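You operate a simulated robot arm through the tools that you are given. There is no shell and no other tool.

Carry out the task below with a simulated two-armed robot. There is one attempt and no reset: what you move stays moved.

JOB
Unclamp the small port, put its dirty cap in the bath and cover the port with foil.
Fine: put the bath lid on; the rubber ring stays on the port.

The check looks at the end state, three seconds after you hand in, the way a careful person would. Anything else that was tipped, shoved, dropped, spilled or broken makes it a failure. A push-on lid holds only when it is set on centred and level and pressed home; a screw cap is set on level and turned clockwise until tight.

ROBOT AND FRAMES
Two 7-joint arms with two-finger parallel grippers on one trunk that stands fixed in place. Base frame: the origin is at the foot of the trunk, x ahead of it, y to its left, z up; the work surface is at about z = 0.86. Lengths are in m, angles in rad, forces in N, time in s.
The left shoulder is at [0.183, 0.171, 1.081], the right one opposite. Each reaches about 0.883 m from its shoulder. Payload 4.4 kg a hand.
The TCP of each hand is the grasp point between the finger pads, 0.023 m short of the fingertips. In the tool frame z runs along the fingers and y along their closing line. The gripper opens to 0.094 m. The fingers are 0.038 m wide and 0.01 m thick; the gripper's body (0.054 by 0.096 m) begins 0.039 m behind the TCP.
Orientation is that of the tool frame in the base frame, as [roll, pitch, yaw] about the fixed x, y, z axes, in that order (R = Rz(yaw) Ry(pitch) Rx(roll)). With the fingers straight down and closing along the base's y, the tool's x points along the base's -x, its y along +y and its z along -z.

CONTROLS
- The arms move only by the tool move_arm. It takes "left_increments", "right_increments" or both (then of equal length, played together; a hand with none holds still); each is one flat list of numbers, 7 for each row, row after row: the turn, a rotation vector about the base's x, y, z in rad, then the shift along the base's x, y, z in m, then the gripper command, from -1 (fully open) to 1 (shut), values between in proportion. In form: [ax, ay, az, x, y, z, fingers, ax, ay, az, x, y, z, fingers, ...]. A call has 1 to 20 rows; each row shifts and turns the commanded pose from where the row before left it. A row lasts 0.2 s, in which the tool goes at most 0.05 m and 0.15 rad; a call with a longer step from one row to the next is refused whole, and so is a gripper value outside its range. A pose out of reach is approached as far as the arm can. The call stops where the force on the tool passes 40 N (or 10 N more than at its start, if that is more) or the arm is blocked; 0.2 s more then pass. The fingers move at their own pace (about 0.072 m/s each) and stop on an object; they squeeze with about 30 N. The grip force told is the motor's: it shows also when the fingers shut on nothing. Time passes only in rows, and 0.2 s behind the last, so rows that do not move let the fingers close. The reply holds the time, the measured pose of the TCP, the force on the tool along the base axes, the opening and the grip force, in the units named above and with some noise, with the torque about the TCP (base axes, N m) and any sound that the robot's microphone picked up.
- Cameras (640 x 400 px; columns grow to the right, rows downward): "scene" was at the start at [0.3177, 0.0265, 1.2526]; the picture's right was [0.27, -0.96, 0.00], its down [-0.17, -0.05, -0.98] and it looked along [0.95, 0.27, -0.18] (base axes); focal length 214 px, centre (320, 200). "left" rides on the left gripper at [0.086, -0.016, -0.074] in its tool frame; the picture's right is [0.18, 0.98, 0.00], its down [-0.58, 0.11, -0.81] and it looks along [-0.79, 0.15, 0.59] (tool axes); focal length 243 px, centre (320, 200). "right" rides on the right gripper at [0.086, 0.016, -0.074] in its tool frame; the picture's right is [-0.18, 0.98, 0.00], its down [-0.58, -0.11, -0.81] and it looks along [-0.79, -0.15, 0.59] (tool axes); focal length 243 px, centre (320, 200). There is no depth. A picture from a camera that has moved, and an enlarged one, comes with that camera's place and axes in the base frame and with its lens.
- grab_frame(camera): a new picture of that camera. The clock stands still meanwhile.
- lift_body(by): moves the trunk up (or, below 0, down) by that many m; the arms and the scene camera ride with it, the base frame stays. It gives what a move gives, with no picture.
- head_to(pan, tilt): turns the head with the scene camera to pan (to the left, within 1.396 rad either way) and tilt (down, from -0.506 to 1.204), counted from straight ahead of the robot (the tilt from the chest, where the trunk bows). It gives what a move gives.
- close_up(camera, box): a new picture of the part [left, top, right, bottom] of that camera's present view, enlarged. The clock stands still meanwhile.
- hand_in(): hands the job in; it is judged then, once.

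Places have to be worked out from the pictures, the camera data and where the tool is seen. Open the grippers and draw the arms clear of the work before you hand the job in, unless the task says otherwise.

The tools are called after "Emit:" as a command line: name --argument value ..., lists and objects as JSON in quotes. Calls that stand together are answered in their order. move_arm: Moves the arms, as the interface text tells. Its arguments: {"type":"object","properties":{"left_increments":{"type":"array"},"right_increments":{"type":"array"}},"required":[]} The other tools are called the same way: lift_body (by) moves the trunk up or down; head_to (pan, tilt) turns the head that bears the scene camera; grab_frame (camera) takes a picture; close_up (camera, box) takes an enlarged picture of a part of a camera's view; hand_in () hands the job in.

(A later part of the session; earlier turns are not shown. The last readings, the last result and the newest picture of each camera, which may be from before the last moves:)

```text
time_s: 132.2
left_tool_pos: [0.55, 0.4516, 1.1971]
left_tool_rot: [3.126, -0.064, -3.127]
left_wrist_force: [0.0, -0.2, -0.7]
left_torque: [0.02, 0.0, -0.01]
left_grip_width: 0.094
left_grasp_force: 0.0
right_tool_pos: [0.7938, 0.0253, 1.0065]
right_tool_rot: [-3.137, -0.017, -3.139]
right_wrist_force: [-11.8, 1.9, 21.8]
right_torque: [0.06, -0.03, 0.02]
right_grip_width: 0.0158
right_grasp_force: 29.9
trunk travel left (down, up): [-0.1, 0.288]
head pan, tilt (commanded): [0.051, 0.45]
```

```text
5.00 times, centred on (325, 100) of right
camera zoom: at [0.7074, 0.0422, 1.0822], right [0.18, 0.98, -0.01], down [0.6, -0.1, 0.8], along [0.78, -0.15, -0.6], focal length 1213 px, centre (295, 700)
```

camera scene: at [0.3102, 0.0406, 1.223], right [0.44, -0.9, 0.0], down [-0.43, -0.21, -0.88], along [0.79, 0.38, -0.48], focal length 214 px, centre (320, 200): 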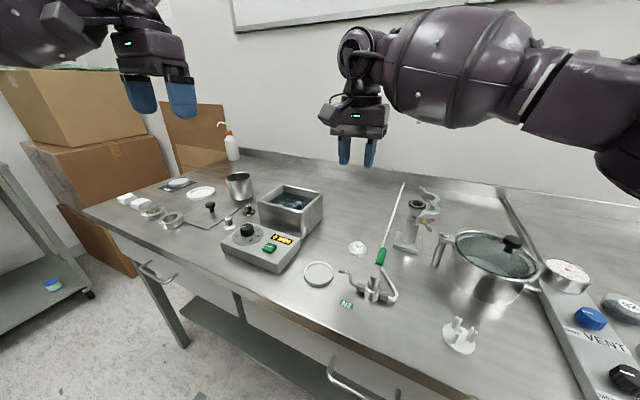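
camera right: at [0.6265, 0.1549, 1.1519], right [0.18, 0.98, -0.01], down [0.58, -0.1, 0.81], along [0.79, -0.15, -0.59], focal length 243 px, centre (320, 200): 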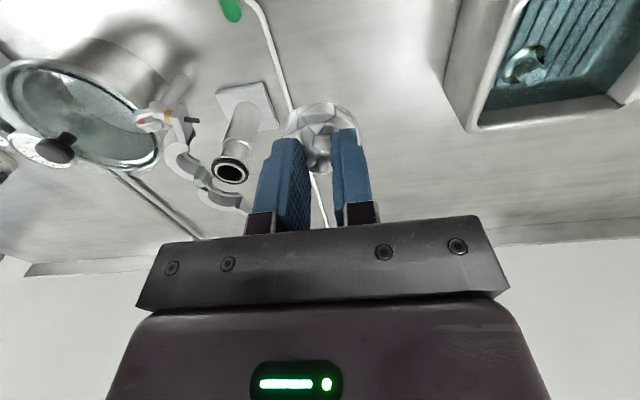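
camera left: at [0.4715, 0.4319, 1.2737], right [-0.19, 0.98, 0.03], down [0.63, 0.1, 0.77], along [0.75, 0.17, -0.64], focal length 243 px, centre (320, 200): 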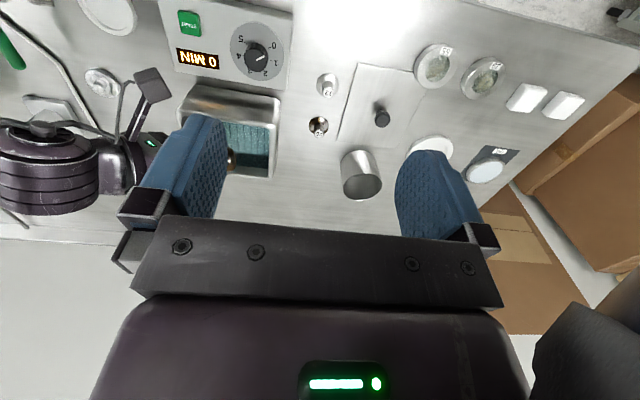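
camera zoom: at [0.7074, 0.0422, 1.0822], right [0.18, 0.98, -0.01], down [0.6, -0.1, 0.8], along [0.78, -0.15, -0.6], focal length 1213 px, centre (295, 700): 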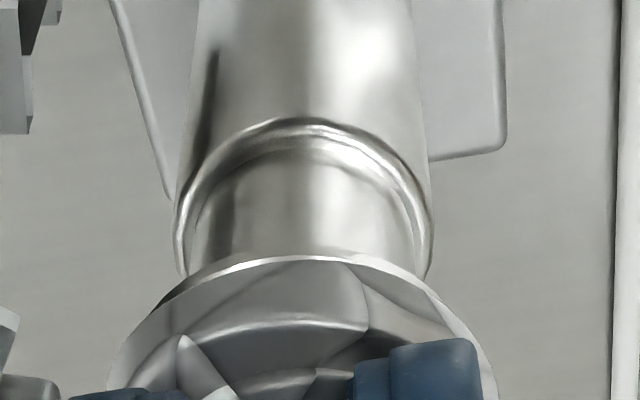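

The contact stays at the rear and the foil isn't dropping further. The most even contact (level, ring hidden) was ~1.3 mm further back, so I lift clear, return to that position and level attitude, and press again evenly.

Emit:
move_arm --right_increments '[0, 0, 0, 0, 0, 0.004, 0.9, 0, -0.02, 0, 0, 0, 0.005, 0.9, 0, 0, 0, -0.0013, 0, 0, 0.9, 0, 0, 0, 0, 0, 0, 0.9]'

Emit:
close_up --camera "scene" --box '[305, 175, 365, 220]'

Emit:
close_up --camera "right" --box '[270, 60, 380, 140]'

```text
time_s: 133.2
left_tool_pos: [0.5527, 0.4519, 1.194]
left_tool_rot: [3.125, -0.067, -3.13]
left_wrist_force: [-0.2, -0.1, 0.0]
left_torque: [0.02, -0.01, 0.02]
left_grip_width: 0.0939
left_grasp_force: 0.0
right_tool_pos: [0.7925, 0.024, 1.0081]
right_tool_rot: [-3.133, -0.005, -3.137]
right_wrist_force: [-16.9, 3.7, -6.1]
right_torque: [0.08, 0.5, 0.02]
right_grip_width: 0.0155
right_grasp_force: 30.5
trunk travel left (down, up): [-0.1, 0.288]
head pan, tilt (commanded): [0.051, 0.45]
```

```text
8.89 times, centred on (335, 198) of scene
camera zoom: at [0.3194, 0.006, 1.2273], right [0.05, -1.0, 0.0], down [-0.43, -0.02, -0.9], along [0.9, 0.05, -0.43], focal length 1906 px, centre (187, 222)
```

zoom: 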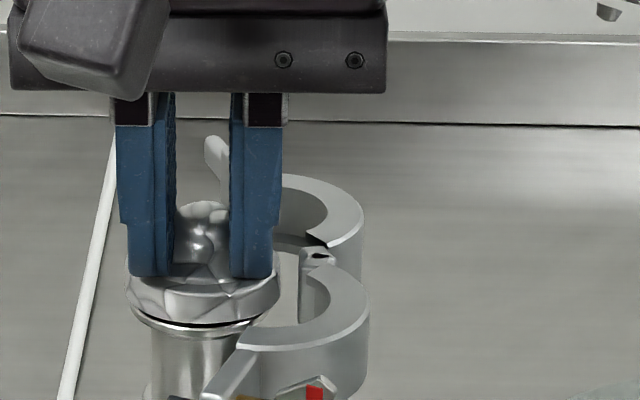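

```text
5.00 times, centred on (325, 100) of right
camera zoom: at [0.7067, 0.042, 1.0829], right [0.18, 0.98, -0.01], down [0.59, -0.1, 0.8], along [0.79, -0.15, -0.59], focal length 1213 px, centre (295, 700)
```

zoom: 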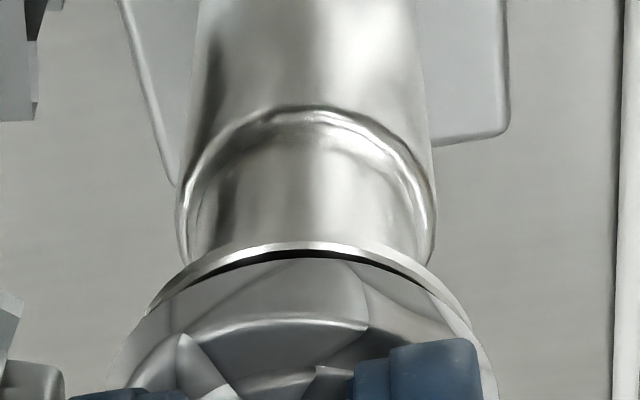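

Interesting: lifting now meets resistance (−6 N, and the front edge rises slightly) — the foil is holding on the flange. I'll not pull further; I relieve the sideways load and press it back down evenly.

Emit:
move_arm --right_increments '[0, 0, 0, -0.001, 0, -0.003, 0.9, 0, 0, 0, -0.001, 0, -0.002, 0.9, 0, 0, 0, 0, 0, 0, 0.9]'

Emit:
close_up --camera "right" --box '[270, 60, 380, 140]'

Emit:
close_up --camera "scene" --box '[305, 175, 365, 220]'

```text
time_s: 133.9
left_tool_pos: [0.5509, 0.452, 1.1956]
left_tool_rot: [3.126, -0.065, -3.129]
left_wrist_force: [-0.2, -0.1, 0.0]
left_torque: [-0.03, 0.0, -0.01]
left_grip_width: 0.0938
left_grasp_force: 0.1
right_tool_pos: [0.7925, 0.0249, 1.0063]
right_tool_rot: [-3.133, 0.0, -3.139]
right_wrist_force: [-8.9, 2.3, 2.6]
right_torque: [0.12, 0.21, 0.01]
right_grip_width: 0.0154
right_grasp_force: 30.3
trunk travel left (down, up): [-0.1, 0.288]
head pan, tilt (commanded): [0.051, 0.45]
```

```text
5.00 times, centred on (325, 100) of right
camera zoom: at [0.7048, 0.0419, 1.0813], right [0.18, 0.98, -0.01], down [0.58, -0.1, 0.81], along [0.79, -0.15, -0.59], focal length 1213 px, centre (295, 700)
```

zoom: 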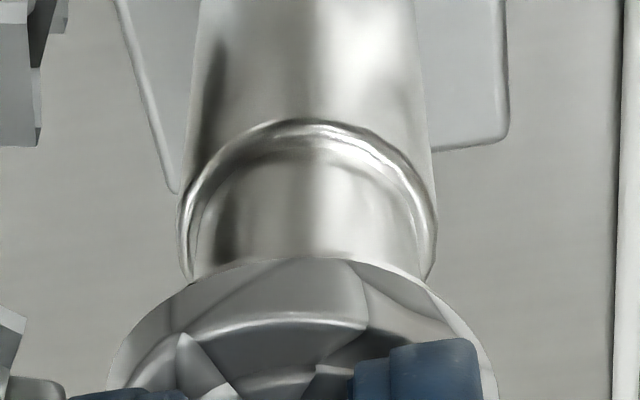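

```text
8.89 times, centred on (335, 198) of scene
camera zoom: at [0.319, 0.0059, 1.228], right [0.05, -1.0, 0.0], down [-0.43, -0.02, -0.9], along [0.9, 0.05, -0.43], focal length 1906 px, centre (187, 222)
```

zoom: 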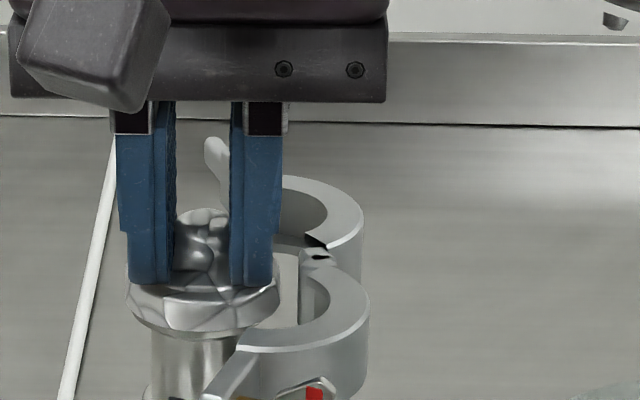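

The foil is fully down with only 2.6 N vertical — it is seated and holding. I cancel the remaining sideways load, then press once more straight down to be sure it's home.

Emit:
move_arm --right_increments '[0, 0, 0, -0.0012, -0.0003, 0, 0.9, 0, 0, 0, -0.0003, 0, -0.002, 0.9, 0, 0, 0, 0, 0, -0.002, 0.9, 0, 0, 0, 0, 0, 0, 0.9]'

Emit:
close_up --camera "right" --box '[270, 60, 380, 140]'

Emit:
close_up --camera "scene" --box '[305, 175, 365, 220]'

```text
time_s: 134.9
left_tool_pos: [0.5512, 0.452, 1.1981]
left_tool_rot: [3.125, -0.064, -3.129]
left_wrist_force: [0.0, 0.8, 0.2]
left_torque: [0.03, 0.03, 0.03]
left_grip_width: 0.0939
left_grasp_force: 0.1
right_tool_pos: [0.7893, 0.0245, 1.0057]
right_tool_rot: [-3.138, 0.004, -3.139]
right_wrist_force: [6.8, 4.6, 22.2]
right_torque: [0.1, -0.53, 0.04]
right_grip_width: 0.0157
right_grasp_force: 29.9
trunk travel left (down, up): [-0.1, 0.288]
head pan, tilt (commanded): [0.051, 0.45]
```

```text
5.00 times, centred on (325, 100) of right
camera zoom: at [0.7028, 0.0415, 1.0804], right [0.18, 0.98, 0.0], down [0.58, -0.1, 0.81], along [0.79, -0.15, -0.59], focal length 1213 px, centre (295, 700)
```

zoom: 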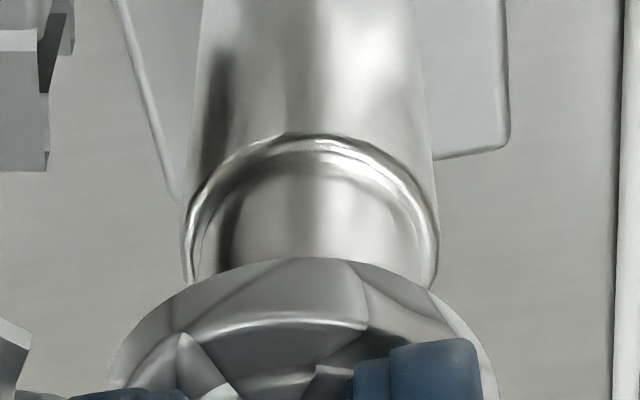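

```text
8.89 times, centred on (335, 198) of scene
camera zoom: at [0.3182, 0.006, 1.2285], right [0.05, -1.0, 0.0], down [-0.43, -0.02, -0.9], along [0.9, 0.05, -0.43], focal length 1906 px, centre (187, 222)
```

zoom: 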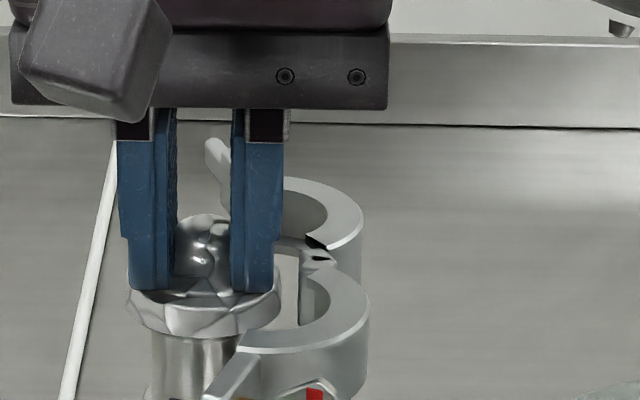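

Geometry from both cameras puts the foil centre at x≈0.795, matching the port, with its skirt covering the flange. I unload, open the fingers, and back straight up to inspect how it sits.

Emit:
move_arm --right_increments '[0, 0, 0, 0.0006, 0, 0.003, 0.9, 0, 0, 0, 0, 0, 0, 0.6, 0, 0, 0, 0, 0, 0, 0.3, 0, 0, 0, 0, 0, 0, 0.3, 0, 0, 0, 0, 0, 0.01, 0.3, 0, 0, 0, 0, 0, 0.03, 0.3, 0, 0, 0, 0, 0, 0.03, 0.3]'

Emit:
close_up --camera "right" --box '[250, 50, 390, 150]'

Emit:
close_up --camera "scene" --box '[305, 170, 365, 215]'

Emit:
close_up --camera "left" --box '[0, 90, 120, 180]'

```text
time_s: 136.6
left_tool_pos: [0.5515, 0.4512, 1.1941]
left_tool_rot: [3.125, -0.066, -3.129]
left_wrist_force: [-0.2, 0.4, 0.5]
left_torque: [0.0, 0.01, -0.01]
left_grip_width: 0.0938
left_grasp_force: 0.0
right_tool_pos: [0.791, 0.0226, 1.0747]
right_tool_rot: [-3.134, -0.003, -3.14]
right_wrist_force: [-0.1, 0.5, -0.1]
right_torque: [0.04, -0.02, 0.01]
right_grip_width: 0.0329
right_grasp_force: 0.0
trunk travel left (down, up): [-0.1, 0.288]
head pan, tilt (commanded): [0.051, 0.45]
```

```text
4.00 times, centred on (320, 100) of right
camera zoom: at [0.7045, 0.0414, 1.1494], right [0.18, 0.98, -0.01], down [0.58, -0.1, 0.81], along [0.79, -0.15, -0.59], focal length 970 px, centre (320, 600)
```

zoom: 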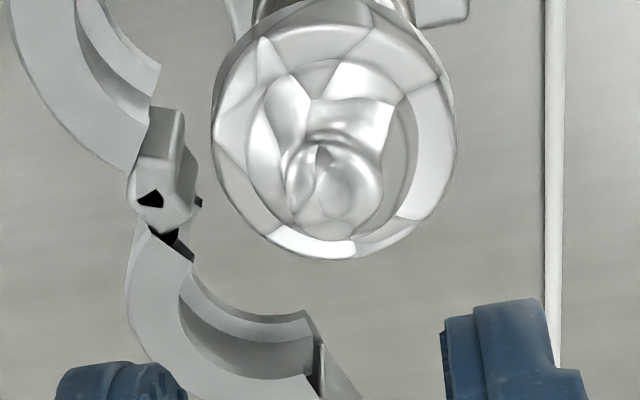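

```text
8.89 times, centred on (335, 192) of scene
camera zoom: at [0.3197, 0.0057, 1.2276], right [0.05, -1.0, 0.0], down [-0.43, -0.02, -0.9], along [0.9, 0.05, -0.43], focal length 1906 px, centre (187, 267)
```

zoom: 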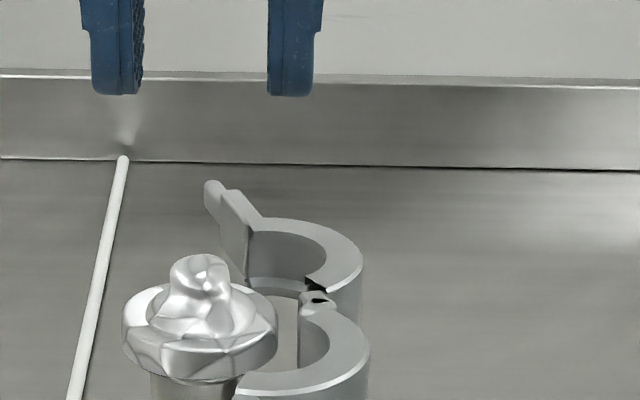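

```text
4.44 times, centred on (60, 135) of left
camera zoom: at [0.4706, 0.4319, 1.2743], right [-0.19, 0.98, 0.03], down [0.63, 0.1, 0.77], along [0.75, 0.17, -0.64], focal length 1078 px, centre (1476, 489)
```

zoom: 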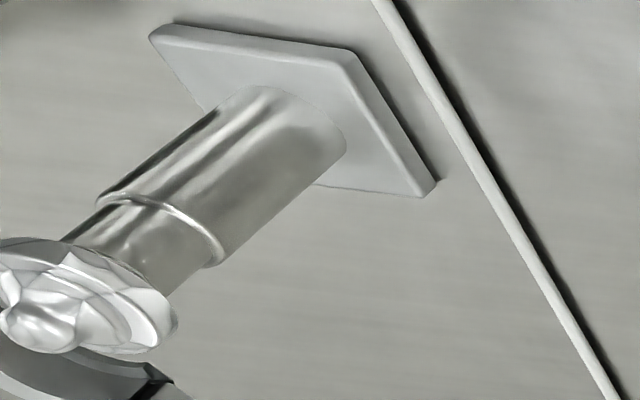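

The foil stays on the port with its skirt covering the flange. I'll check tilt and centring closely from both cameras.

Emit:
close_up --camera "scene" --box '[315, 190, 351, 216]'

Emit:
close_up --camera "right" --box '[270, 30, 380, 120]'

```text
15.38 times, centred on (333, 203) of scene
camera zoom: at [0.3197, 0.0057, 1.2276], right [0.05, -1.0, 0.0], down [-0.43, -0.02, -0.9], along [0.9, 0.05, -0.43], focal length 3300 px, centre (120, 154)
```

zoom: 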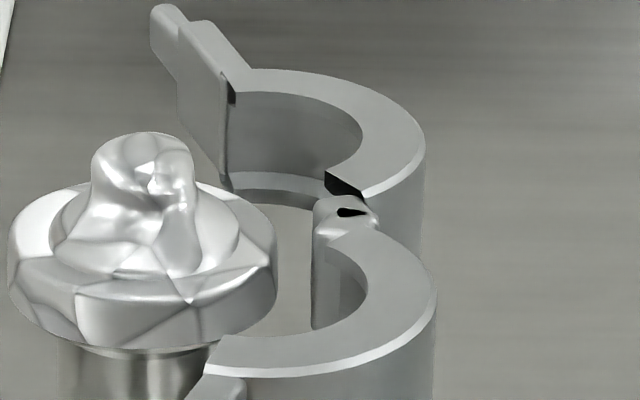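

```text
4.44 times, centred on (325, 75) of right
camera zoom: at [0.7045, 0.0414, 1.1494], right [0.18, 0.98, -0.01], down [0.58, -0.1, 0.81], along [0.79, -0.15, -0.59], focal length 1078 px, centre (298, 756)
```

zoom: 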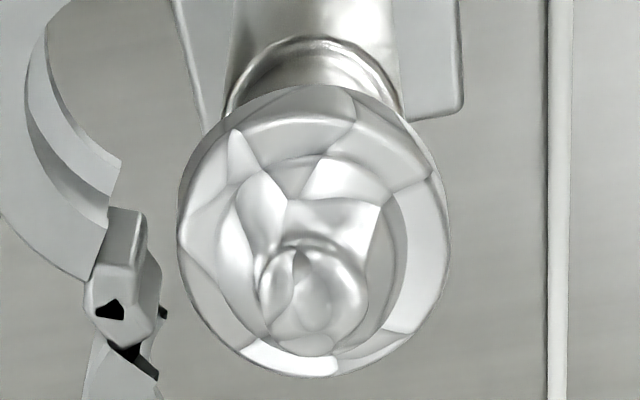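

The foil is centred within about a millimetre and level. For certainty I'll press it once more, evenly, with narrowly opened fingers straddling the nub and centred over the port axis.

Emit:
move_arm --right_increments '[0, 0, 0, 0.005, 0.0015, 0, 0.53, 0, 0, 0, 0, 0, -0.03, 0.53, 0, 0, 0, 0, 0, -0.02, 0.53, 0, 0, 0, 0, 0, -0.01, 0.53, 0, 0, 0, 0, 0, -0.005, 0.53]'

Emit:
close_up --camera "scene" --box '[305, 170, 365, 215]'

Emit:
close_up --camera "right" --box '[270, 60, 380, 140]'

```text
time_s: 137.8
left_tool_pos: [0.5531, 0.452, 1.1951]
left_tool_rot: [3.127, -0.067, -3.13]
left_wrist_force: [0.1, -0.3, -0.7]
left_torque: [0.0, -0.03, -0.02]
left_grip_width: 0.0939
left_grasp_force: 0.0
right_tool_pos: [0.7968, 0.0267, 1.0081]
right_tool_rot: [-3.134, -0.005, -3.139]
right_wrist_force: [-0.2, 0.2, -0.6]
right_torque: [0.03, -0.02, -0.01]
right_grip_width: 0.0223
right_grasp_force: 0.1
trunk travel left (down, up): [-0.1, 0.288]
head pan, tilt (commanded): [0.051, 0.45]
```

```text
8.89 times, centred on (335, 192) of scene
camera zoom: at [0.3201, 0.0056, 1.2275], right [0.05, -1.0, 0.0], down [-0.43, -0.02, -0.9], along [0.9, 0.05, -0.44], focal length 1906 px, centre (187, 267)
```

zoom: 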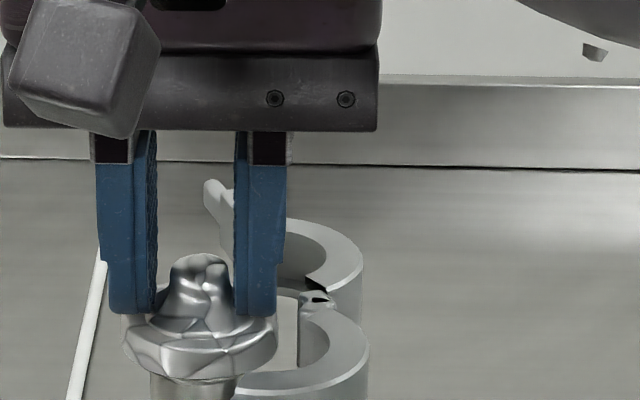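

```text
5.00 times, centred on (325, 100) of right
camera zoom: at [0.7101, 0.0439, 1.0829], right [0.18, 0.98, -0.01], down [0.58, -0.1, 0.81], along [0.79, -0.15, -0.59], focal length 1213 px, centre (295, 700)
```

zoom: 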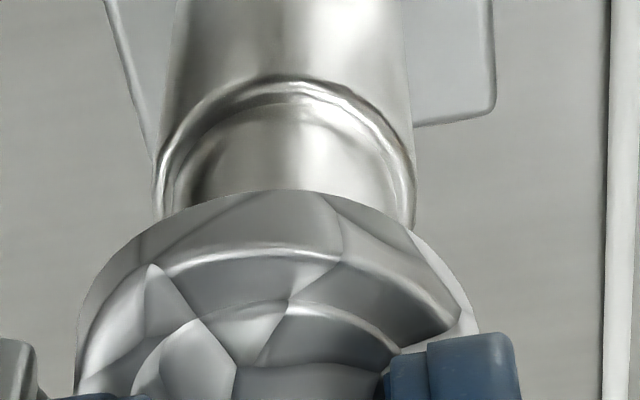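

The fingers straddle the nub just above the foil's top. I now press down gradually.

Emit:
move_arm --right_increments '[0, 0, 0, 0, 0, -0.002, 0.53, 0, 0, 0, 0, 0, -0.002, 0.53, 0, 0, 0, 0, 0, -0.002, 0.53, 0, 0, 0, 0, 0, 0, 0.53]'

```text
time_s: 138.8
left_tool_pos: [0.5528, 0.4528, 1.1949]
left_tool_rot: [3.126, -0.067, -3.129]
left_wrist_force: [0.2, 1.1, 0.6]
left_torque: [0.01, -0.02, -0.01]
left_grip_width: 0.094
left_grasp_force: 0.1
right_tool_pos: [0.7952, 0.0267, 1.0061]
right_tool_rot: [-3.135, -0.001, -3.141]
right_wrist_force: [3.8, 1.1, 10.5]
right_torque: [0.03, -0.08, 0.0]
right_grip_width: 0.0221
right_grasp_force: 0.1
trunk travel left (down, up): [-0.1, 0.288]
head pan, tilt (commanded): [0.051, 0.45]
```

Contact is at 10 N and well balanced (no moment). I press on to ~30 N.

Emit:
move_arm --right_increments '[0, 0, 0, 0, 0, -0.0015, 0.53, 0, 0, 0, 0, 0, -0.0015, 0.53, 0, 0, 0, 0, 0, -0.0007, 0.53, 0, 0, 0, 0, 0, 0, 0.53]'

Emit:
close_up --camera "scene" --box '[305, 175, 365, 220]'

Emit:
close_up --camera "right" --box '[270, 60, 380, 140]'

```text
time_s: 139.8
left_tool_pos: [0.5504, 0.4516, 1.1968]
left_tool_rot: [3.125, -0.065, -3.13]
left_wrist_force: [-0.6, -0.2, 0.3]
left_torque: [-0.03, 0.0, 0.0]
left_grip_width: 0.0939
left_grasp_force: 0.0
right_tool_pos: [0.7945, 0.0267, 1.0048]
right_tool_rot: [-3.138, 0.006, -3.139]
right_wrist_force: [10.9, 0.7, 34.6]
right_torque: [0.06, -0.21, -0.01]
right_grip_width: 0.0221
right_grasp_force: 0.0
trunk travel left (down, up): [-0.1, 0.288]
head pan, tilt (commanded): [0.051, 0.45]
```

```text
8.89 times, centred on (335, 198) of scene
camera zoom: at [0.3175, 0.0056, 1.2288], right [0.05, -1.0, 0.0], down [-0.43, -0.02, -0.9], along [0.9, 0.05, -0.43], focal length 1906 px, centre (187, 222)
```

zoom: 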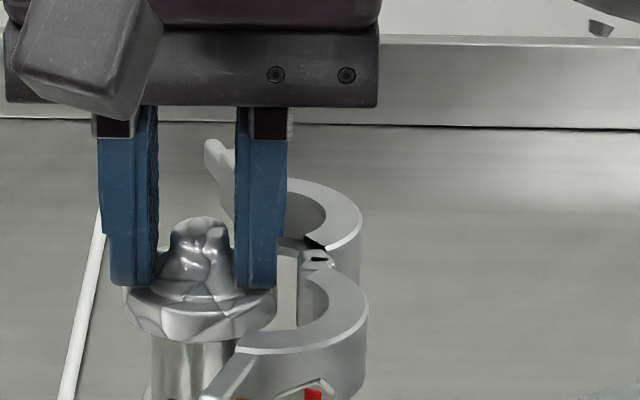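

```text
5.00 times, centred on (325, 100) of right
camera zoom: at [0.7078, 0.0434, 1.0791], right [0.18, 0.98, 0.0], down [0.58, -0.1, 0.81], along [0.8, -0.15, -0.59], focal length 1213 px, centre (295, 700)
```

zoom: 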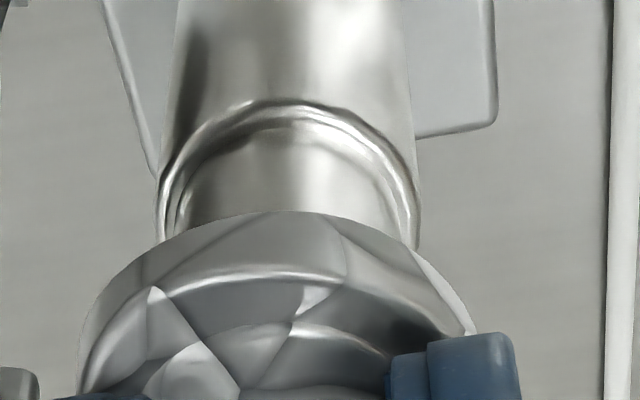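

Balanced 35 N press with no further movement: the foil is home. I lift straight off and withdraw the right hand to the right.

Emit:
move_arm --right_increments '[0, 0, 0, 0, 0, 0.006, 0.53, 0, 0, 0, 0, 0, 0.02, 0.53, 0, 0, 0, 0, 0, 0.04, 0.53, 0, 0, 0, -0.03, 0, 0.035, 0, 0, 0, 0, -0.03, -0.03, 0.02, -0.5, 0, 0, 0, -0.03, -0.035, 0, -1, 0, 0, 0, -0.03, -0.035, 0, -1, 0, 0, 0, -0.03, -0.035, 0, -1, 0, 0, 0, -0.02, -0.04, 0, -1, 0, 0, 0, -0.02, -0.04, 0, -1]'

Emit:
head_to --pan 0.25 --tilt 0.6

Emit:
grab_frame --camera "scene"

Emit:
close_up --camera "scene" --box '[330, 145, 410, 205]'

```text
time_s: 141.9
left_tool_pos: [0.5517, 0.4513, 1.1964]
left_tool_rot: [3.124, -0.067, -3.129]
left_wrist_force: [0.2, 0.7, -0.4]
left_torque: [0.0, -0.03, -0.01]
left_grip_width: 0.0939
left_grasp_force: 0.0
right_tool_pos: [0.6052, -0.1915, 1.1236]
right_tool_rot: [-3.135, 0.0, -3.139]
right_wrist_force: [0.0, -0.5, -0.2]
right_torque: [-0.03, -0.03, 0.03]
right_grip_width: 0.0942
right_grasp_force: 0.1
trunk travel left (down, up): [-0.1, 0.288]
head pan, tilt (commanded): [0.051, 0.45]
```

```text
time_s: 142.7
left_tool_pos: [0.5532, 0.4513, 1.1951]
left_tool_rot: [3.126, -0.067, -3.129]
left_wrist_force: [-0.3, -0.3, 0.4]
left_torque: [0.01, 0.01, 0.01]
left_grip_width: 0.0939
left_grasp_force: 0.0
right_tool_pos: [0.6066, -0.1905, 1.1228]
right_tool_rot: [-3.135, -0.005, -3.141]
right_wrist_force: [0.2, 0.9, -0.3]
right_torque: [-0.01, 0.01, 0.05]
right_grip_width: 0.0942
right_grasp_force: 0.0
trunk travel left (down, up): [-0.1, 0.288]
head pan, tilt (commanded): [0.25, 0.6]
```

```text
taken
camera scene: at [0.314, 0.0226, 1.214], right [0.25, -0.97, 0.0], down [-0.55, -0.14, -0.83], along [0.8, 0.2, -0.56], focal length 214 px, centre (320, 200)
```

scene: 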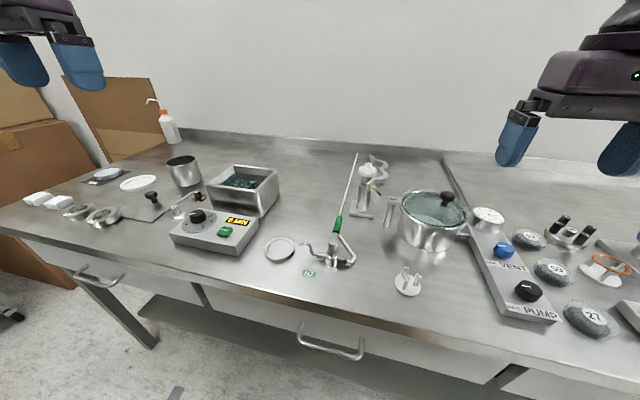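

```text
6.67 times, centred on (370, 175) of scene
camera zoom: at [0.314, 0.0226, 1.214], right [0.25, -0.97, 0.0], down [-0.55, -0.14, -0.83], along [0.8, 0.2, -0.56], focal length 1430 px, centre (-13, 367)
```

zoom: 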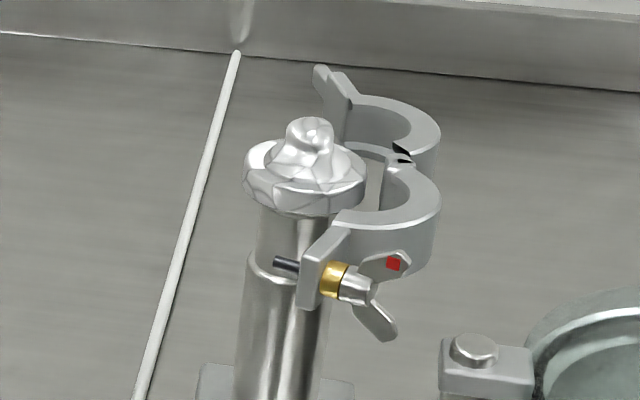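

The foil sits level over the port. Next the bath lid (flat plate with a black knob): I look at it with the left and scene cameras to measure it.

Emit:
head_to --pan 0.8 --tilt 0.55

Emit:
grab_frame --camera "scene"

Emit:
close_up --camera "scene" --box '[220, 130, 360, 220]'

Emit:
grab_frame --camera "left"

Emit:
close_up --camera "left" --box '[320, 30, 540, 190]'

```text
time_s: 143.7
left_tool_pos: [0.5527, 0.4518, 1.1954]
left_tool_rot: [3.127, -0.07, -3.13]
left_wrist_force: [0.5, 0.7, -0.3]
left_torque: [-0.02, 0.02, 0.0]
left_grip_width: 0.0938
left_grasp_force: 0.1
right_tool_pos: [0.6074, -0.189, 1.1229]
right_tool_rot: [-3.134, -0.003, -3.14]
right_wrist_force: [0.6, 0.5, -0.6]
right_torque: [0.0, -0.02, -0.01]
right_grip_width: 0.0941
right_grasp_force: 0.0
trunk travel left (down, up): [-0.1, 0.288]
head pan, tilt (commanded): [0.799, 0.55]
```

```text
taken
camera scene: at [0.2909, 0.0653, 1.2185], right [0.72, -0.7, 0.0], down [-0.36, -0.37, -0.85], along [0.59, 0.61, -0.52], focal length 214 px, centre (320, 200)
```

scene: 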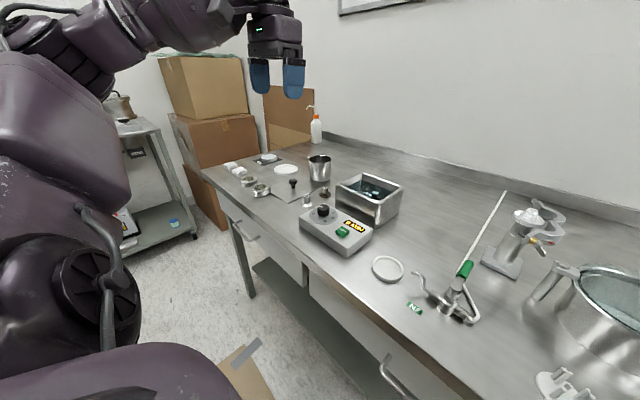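

```text
4.44 times, centred on (290, 175) of scene
camera zoom: at [0.2909, 0.0653, 1.2185], right [0.72, -0.7, 0.0], down [-0.36, -0.37, -0.85], along [0.59, 0.61, -0.52], focal length 953 px, centre (453, 311)
```

zoom: 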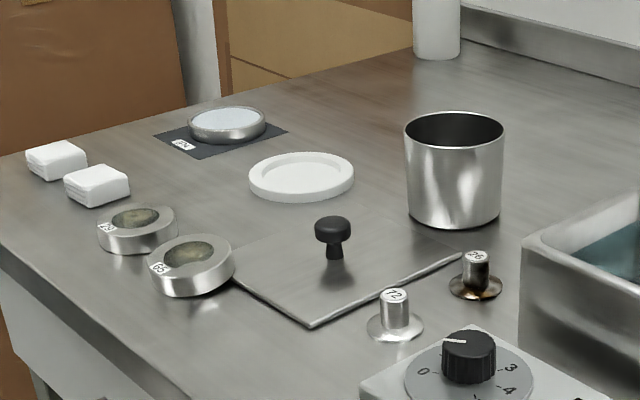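

```text
taken
camera left: at [0.471, 0.4318, 1.2741], right [-0.19, 0.98, 0.03], down [0.63, 0.1, 0.77], along [0.75, 0.17, -0.64], focal length 243 px, centre (320, 200)
```

left: 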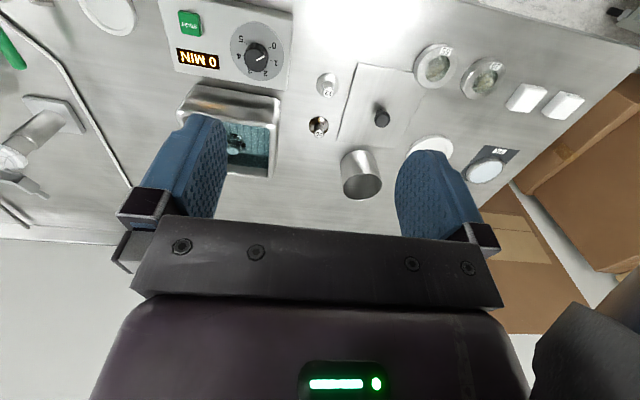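

```text
2.50 times, centred on (430, 110) of left
camera zoom: at [0.471, 0.4318, 1.2741], right [-0.19, 0.98, 0.03], down [0.63, 0.1, 0.77], along [0.75, 0.17, -0.64], focal length 606 px, centre (45, 425)
```

zoom: 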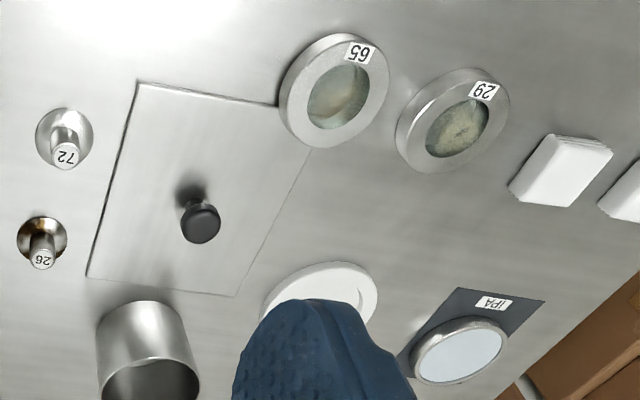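

The lid measures about 0.151 × 0.130 m, centred near (0.685, 0.601), but dish "65" seems to overlap its near-left corner. I need to look at that very closely before touching the lid.

Emit:
close_up --camera "left" --box '[400, 35, 470, 95]'

Emit:
close_up --camera "scene" --box '[235, 170, 290, 210]'

Emit:
close_up --camera "left" --box '[330, 50, 460, 160]'

```text
6.67 times, centred on (435, 65) of left
camera zoom: at [0.471, 0.4318, 1.2741], right [-0.19, 0.98, 0.03], down [0.63, 0.1, 0.77], along [0.75, 0.17, -0.64], focal length 1618 px, centre (-447, 1100)
```

zoom: 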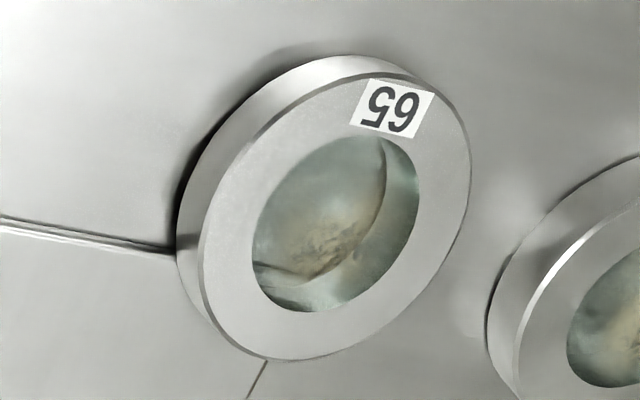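

```text
10.00 times, centred on (262, 190) of scene
camera zoom: at [0.2909, 0.0653, 1.2185], right [0.72, -0.7, 0.0], down [-0.36, -0.37, -0.85], along [0.59, 0.61, -0.52], focal length 2145 px, centre (895, 300)
```

zoom: 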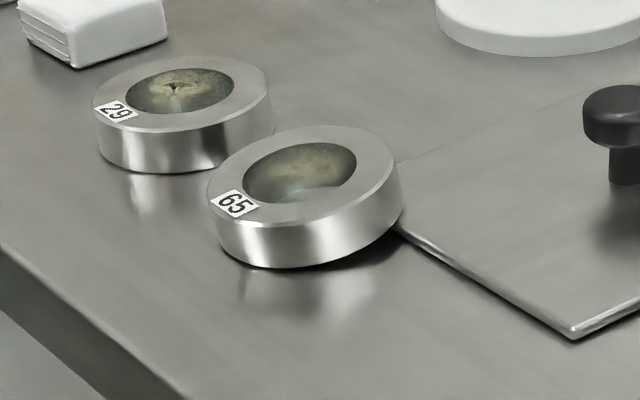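

```text
3.64 times, centred on (395, 105) of left
camera zoom: at [0.471, 0.4318, 1.2741], right [-0.19, 0.98, 0.03], down [0.63, 0.1, 0.77], along [0.75, 0.17, -0.64], focal length 882 px, centre (47, 546)
```

zoom: 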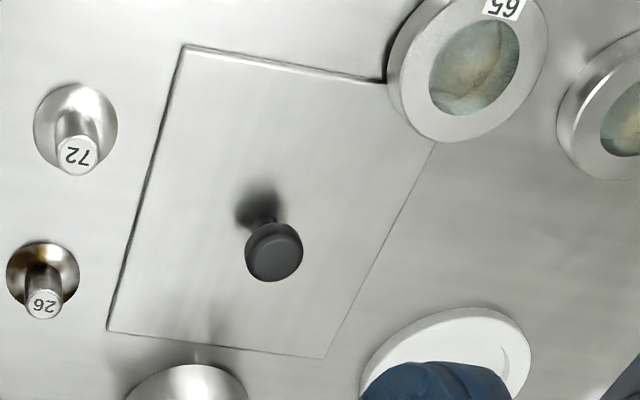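

Clear now: dish "65" leans on the lid's corner, and the lid is boxed in by the two caps and the cup. A careful person would lift the dish aside first, so I'll do that with the left hand: first move it above the dish, levelling the hand.

Emit:
move_arm --left_increments '[-0.0138, -0.0701, -0.0116, 0.003, 0.02, -0.005, -1, 0, 0, 0, 0.006, 0.03, -0.012, -1, 0, 0, 0, 0.006, 0.034, -0.016, -1, 0, 0, 0, 0.006, 0.034, -0.016, -1, 0, 0, 0, 0.006, 0.034, -0.016, -1]'

```text
time_s: 144.8
left_tool_pos: [0.5806, 0.6061, 1.1283]
left_tool_rot: [-3.141, 0.0, 3.14]
left_wrist_force: [-0.1, 0.4, 0.2]
left_torque: [-0.02, 0.02, 0.02]
left_grip_width: 0.0941
left_grasp_force: 0.2
right_tool_pos: [0.6076, -0.1898, 1.1222]
right_tool_rot: [-3.135, -0.003, -3.14]
right_wrist_force: [-0.1, -0.3, 0.1]
right_torque: [0.0, 0.01, 0.03]
right_grip_width: 0.0937
right_grasp_force: 0.1
trunk travel left (down, up): [-0.1, 0.288]
head pan, tilt (commanded): [0.799, 0.55]
```

The left arm moves well here and is level. I look down at the dish and lid corner from this position.

Emit:
grab_frame --camera "left"

Emit:
close_up --camera "left" --box '[220, 0, 420, 130]'

Emit:
close_up --camera "scene" --box '[220, 130, 340, 215]'

```text
taken
camera left: at [0.4927, 0.5878, 1.2019], right [-0.18, 0.98, 0.0], down [0.58, 0.11, 0.81], along [0.79, 0.15, -0.59], focal length 243 px, centre (320, 200)
```

left: 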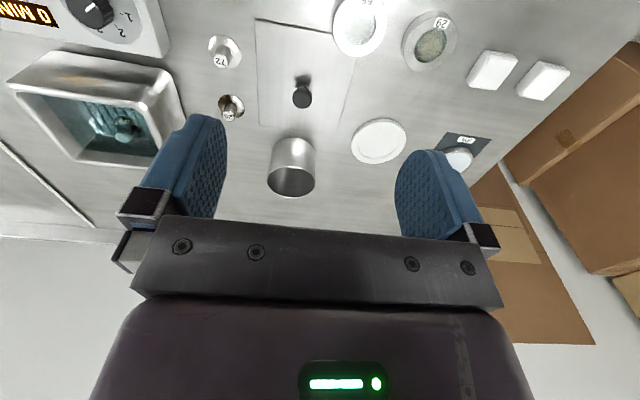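

```text
3.08 times, centred on (320, 65) of left
camera zoom: at [0.4927, 0.5878, 1.2019], right [-0.18, 0.98, 0.0], down [0.58, 0.11, 0.81], along [0.79, 0.15, -0.59], focal length 746 px, centre (320, 615)
```

zoom: 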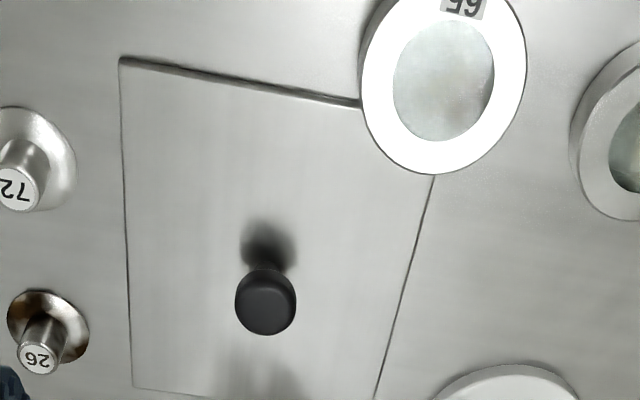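

```text
4.71 times, centred on (280, 172) of scene
camera zoom: at [0.2911, 0.0661, 1.2183], right [0.72, -0.7, 0.0], down [-0.36, -0.38, -0.85], along [0.59, 0.61, -0.52], focal length 1009 px, centre (508, 329)
```

zoom: 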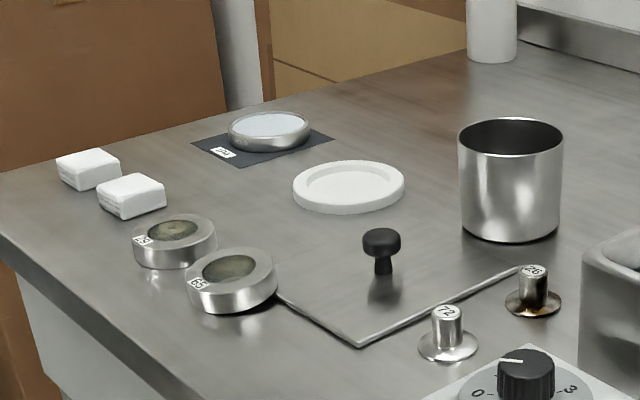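

Refined: dish 65 centre ≈ (0.587, 0.652), Ø≈62 mm, top ≈0.884; lid x 0.607–0.760, y 0.533–0.663, knob at (0.683, 0.598). I move over the dish with open fingers and descend part-way.

Emit:
move_arm --left_increments '[0, 0, 0, 0.0032, 0.023, -0.02, -1, 0, 0, 0, 0.0032, 0.023, -0.02, -1, 0, 0, 0, 0, 0, -0.045, -1, 0, 0, 0, 0, 0, -0.045, -1, 0, 0, 0, 0, 0, -0.04, -1]'

Emit:
grab_frame --camera "left"

Emit:
close_up --camera "scene" --box '[220, 130, 320, 205]'

```text
time_s: 146.1
left_tool_pos: [0.5838, 0.6491, 0.9543]
left_tool_rot: [3.139, 0.003, -3.141]
left_wrist_force: [0.5, 1.5, 0.2]
left_torque: [0.01, 0.02, -0.02]
left_grip_width: 0.094
left_grasp_force: 0.2
right_tool_pos: [0.6072, -0.1895, 1.1222]
right_tool_rot: [-3.134, -0.003, -3.14]
right_wrist_force: [-0.7, -0.1, -0.4]
right_torque: [0.0, -0.02, -0.02]
right_grip_width: 0.0941
right_grasp_force: 0.0
trunk travel left (down, up): [-0.1, 0.288]
head pan, tilt (commanded): [0.799, 0.55]
```

```text
taken
camera left: at [0.4965, 0.6319, 1.0294], right [-0.18, 0.98, 0.0], down [0.58, 0.11, 0.81], along [0.79, 0.15, -0.59], focal length 243 px, centre (320, 200)
```

left: 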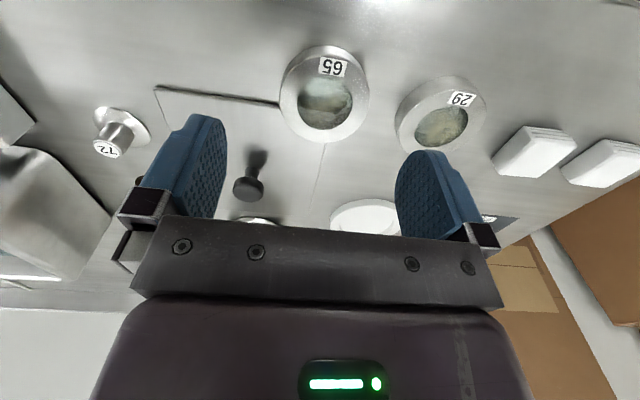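

```text
5.33 times, centred on (270, 168) of scene
camera zoom: at [0.2914, 0.0658, 1.2182], right [0.72, -0.7, 0.0], down [-0.36, -0.37, -0.85], along [0.59, 0.61, -0.52], focal length 1144 px, centre (587, 373)
```

zoom: 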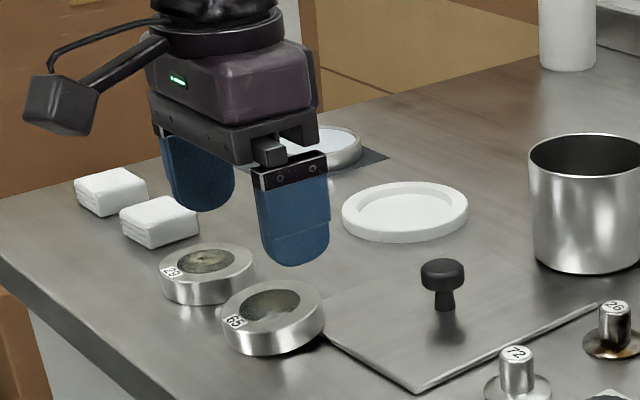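

The dish is centred between the fingers within ~2 mm. I descend beside it to grip height.

Emit:
move_arm --left_increments '[0, 0, 0, 0.002, 0.002, -0.025, -1, 0, 0, 0, 0, 0, -0.025, -1, 0, 0, 0, 0, 0, -0.013, -1, 0, 0, 0, 0, 0, 0, -1]'

Emit:
close_up --camera "left" --box '[200, 60, 440, 220]'

Emit:
close_up --camera "scene" --box '[225, 140, 315, 208]'

```text
time_s: 147.1
left_tool_pos: [0.5873, 0.6516, 0.898]
left_tool_rot: [3.14, 0.003, 3.14]
left_wrist_force: [-0.2, -1.1, 1.0]
left_torque: [-0.04, -0.01, 0.01]
left_grip_width: 0.0942
left_grasp_force: 0.1
right_tool_pos: [0.6055, -0.1886, 1.1228]
right_tool_rot: [-3.134, -0.003, -3.14]
right_wrist_force: [0.1, 0.7, 0.1]
right_torque: [0.01, 0.02, 0.01]
right_grip_width: 0.0939
right_grasp_force: 0.1
trunk travel left (down, up): [-0.1, 0.288]
head pan, tilt (commanded): [0.799, 0.55]
```

```text
2.50 times, centred on (320, 140) of left
camera zoom: at [0.5002, 0.6336, 0.9713], right [-0.18, 0.98, 0.0], down [0.58, 0.11, 0.81], along [0.79, 0.15, -0.59], focal length 606 px, centre (320, 350)
```

zoom: 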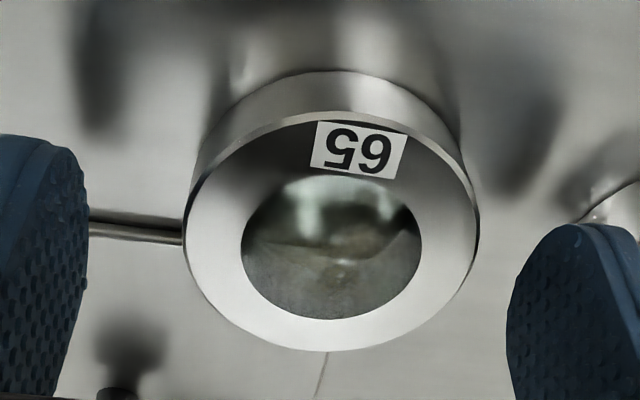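

```text
5.88 times, centred on (270, 174) of scene
camera zoom: at [0.2907, 0.0654, 1.2186], right [0.72, -0.7, 0.0], down [-0.36, -0.37, -0.85], along [0.59, 0.61, -0.52], focal length 1262 px, centre (614, 353)
```

zoom: 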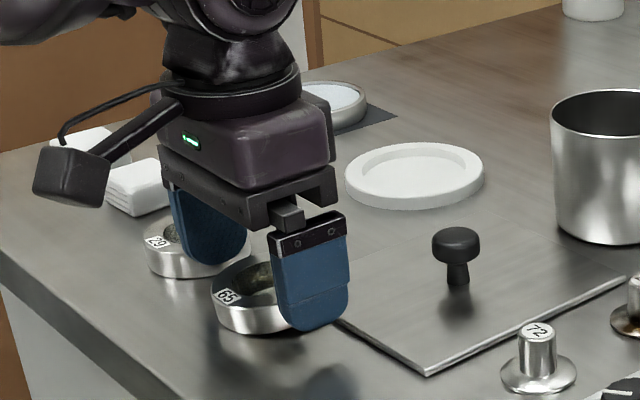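

The tips are at z≈0.875 around the dish. I go 9 mm lower and close gently.

Emit:
move_arm --left_increments '[0, 0, 0, -0.001, 0.001, -0.009, -1, 0, 0, 0, 0, 0, 0, -0.5, 0, 0, 0, 0, 0, 0, 0, 0, 0, 0, 0, 0, 0, 0.3, 0, 0, 0, 0, 0, 0, 0.3]'

Emit:
close_up --camera "left" --box '[200, 60, 440, 220]'

```text
time_s: 148.2
left_tool_pos: [0.5861, 0.6525, 0.8867]
left_tool_rot: [3.138, 0.001, -3.141]
left_wrist_force: [-0.2, 0.7, -0.2]
left_torque: [0.0, 0.03, 0.03]
left_grip_width: 0.0608
left_grasp_force: 29.7
right_tool_pos: [0.6058, -0.1891, 1.1219]
right_tool_rot: [-3.134, -0.005, -3.141]
right_wrist_force: [-0.2, 0.1, 0.4]
right_torque: [0.01, 0.03, 0.02]
right_grip_width: 0.0942
right_grasp_force: 0.2
trunk travel left (down, up): [-0.1, 0.288]
head pan, tilt (commanded): [0.799, 0.55]
```

```text
2.50 times, centred on (320, 140) of left
camera zoom: at [0.499, 0.6349, 0.9617], right [-0.18, 0.98, 0.0], down [0.58, 0.11, 0.81], along [0.79, 0.15, -0.59], focal length 606 px, centre (320, 350)
```

zoom: 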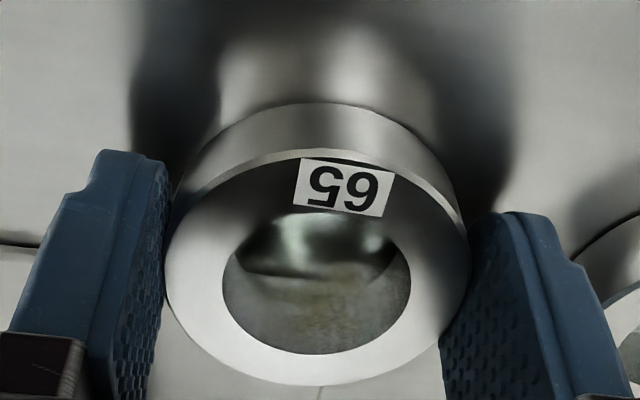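

The dish is held (61 mm). I lift it 15 mm, move it 25 mm toward the robot clear of the lid, and set it down gently.

Emit:
move_arm --left_increments '[0, 0, 0, 0, 0, 0.007, 0.3, 0, 0, 0, 0, 0, 0.01, 0.3, 0, 0, 0, -0.012, 0, 0, 0.3, 0, 0, 0, -0.013, 0, 0, 0.3, 0, 0, 0, 0, 0, -0.009, 0.3, 0, 0, 0, 0, 0, -0.005, 0.3, 0, 0, 0, 0, 0, -0.002, 0.3, 0, 0, 0, 0, 0, 0, 0.3]'

Emit:
close_up --camera "left" --box '[180, 40, 460, 220]'

Emit:
close_up --camera "scene" --box '[225, 140, 315, 208]'

```text
time_s: 150.1
left_tool_pos: [0.564, 0.6527, 0.8879]
left_tool_rot: [3.139, 0.001, -3.141]
left_wrist_force: [-0.7, -0.2, -1.9]
left_torque: [-0.03, 0.05, 0.02]
left_grip_width: 0.0611
left_grasp_force: 29.7
right_tool_pos: [0.6059, -0.1897, 1.1224]
right_tool_rot: [-3.135, -0.004, -3.14]
right_wrist_force: [0.2, -0.6, 0.2]
right_torque: [0.05, 0.0, -0.06]
right_grip_width: 0.0942
right_grasp_force: 0.2
trunk travel left (down, up): [-0.1, 0.288]
head pan, tilt (commanded): [0.799, 0.55]
```

```text
2.22 times, centred on (320, 130) of left
camera zoom: at [0.4753, 0.6345, 0.9618], right [-0.18, 0.98, 0.0], down [0.58, 0.11, 0.81], along [0.79, 0.15, -0.59], focal length 539 px, centre (320, 356)
```

zoom: 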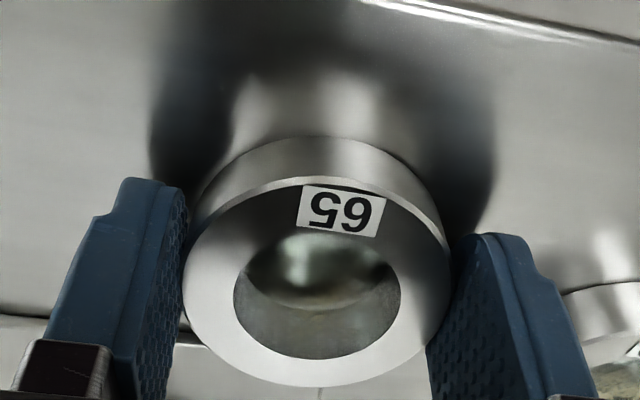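

```text
5.88 times, centred on (270, 174) of scene
camera zoom: at [0.291, 0.0655, 1.2184], right [0.72, -0.7, 0.0], down [-0.36, -0.37, -0.85], along [0.59, 0.61, -0.52], focal length 1262 px, centre (614, 353)
```

zoom: 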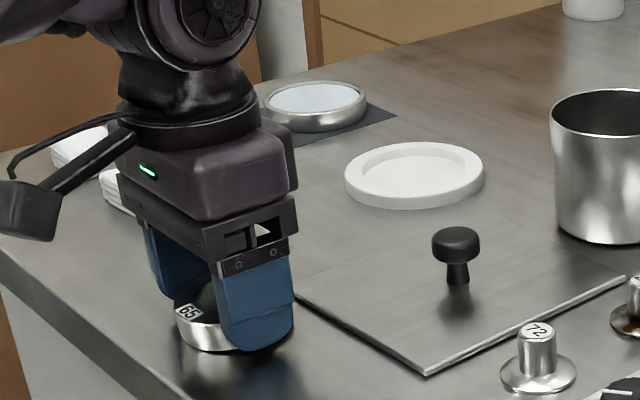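

The lid corner is free. I lower the last 2 mm onto the bench and release.

Emit:
move_arm --left_increments '[0, 0, 0, 0, 0, -0.002, 0.3, 0, 0, 0, 0, 0, 0, 0.0, 0, 0, 0, 0, 0, 0, -0.4, 0, 0, 0, 0, 0, 0, -0.95, 0, 0, 0, 0, 0, 0, -0.95, 0, 0, 0, 0, 0, 0.03, -0.95, 0, 0, 0, 0, 0, 0.04, -0.95]'

Emit:
close_up --camera "left" --box '[180, 20, 460, 200]'

Emit:
close_up --camera "scene" --box '[225, 140, 315, 208]'

```text
time_s: 151.7
left_tool_pos: [0.564, 0.6539, 0.9568]
left_tool_rot: [3.14, 0.003, 3.14]
left_wrist_force: [-0.3, -0.8, 0.7]
left_torque: [0.01, -0.03, 0.01]
left_grip_width: 0.092
left_grasp_force: 0.1
right_tool_pos: [0.6063, -0.1911, 1.1235]
right_tool_rot: [-3.136, -0.002, -3.141]
right_wrist_force: [0.1, 0.1, -0.2]
right_torque: [0.0, -0.01, -0.02]
right_grip_width: 0.094
right_grasp_force: 0.0
trunk travel left (down, up): [-0.1, 0.288]
head pan, tilt (commanded): [0.799, 0.55]
```

```text
2.22 times, centred on (320, 110) of left
camera zoom: at [0.4763, 0.6361, 1.0309], right [-0.18, 0.98, 0.0], down [0.58, 0.11, 0.81], along [0.79, 0.15, -0.59], focal length 539 px, centre (320, 400)
```

zoom: 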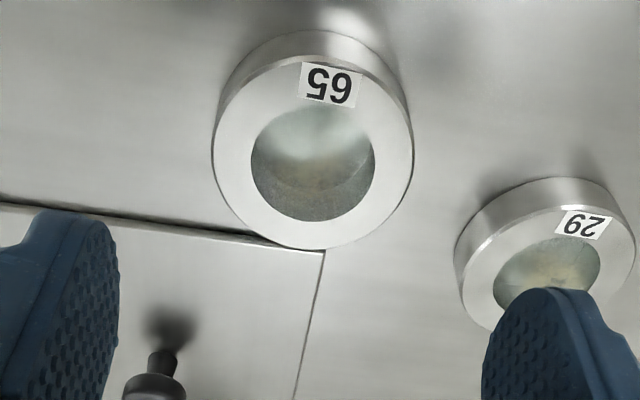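

```text
5.88 times, centred on (270, 174) of scene
camera zoom: at [0.2902, 0.065, 1.2188], right [0.72, -0.7, 0.0], down [-0.36, -0.37, -0.85], along [0.59, 0.61, -0.52], focal length 1262 px, centre (614, 353)
```

zoom: 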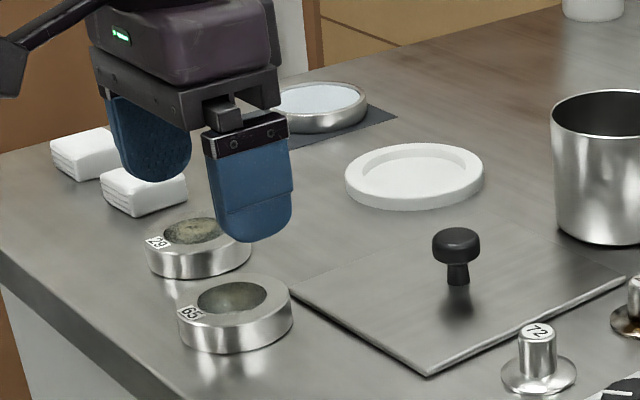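

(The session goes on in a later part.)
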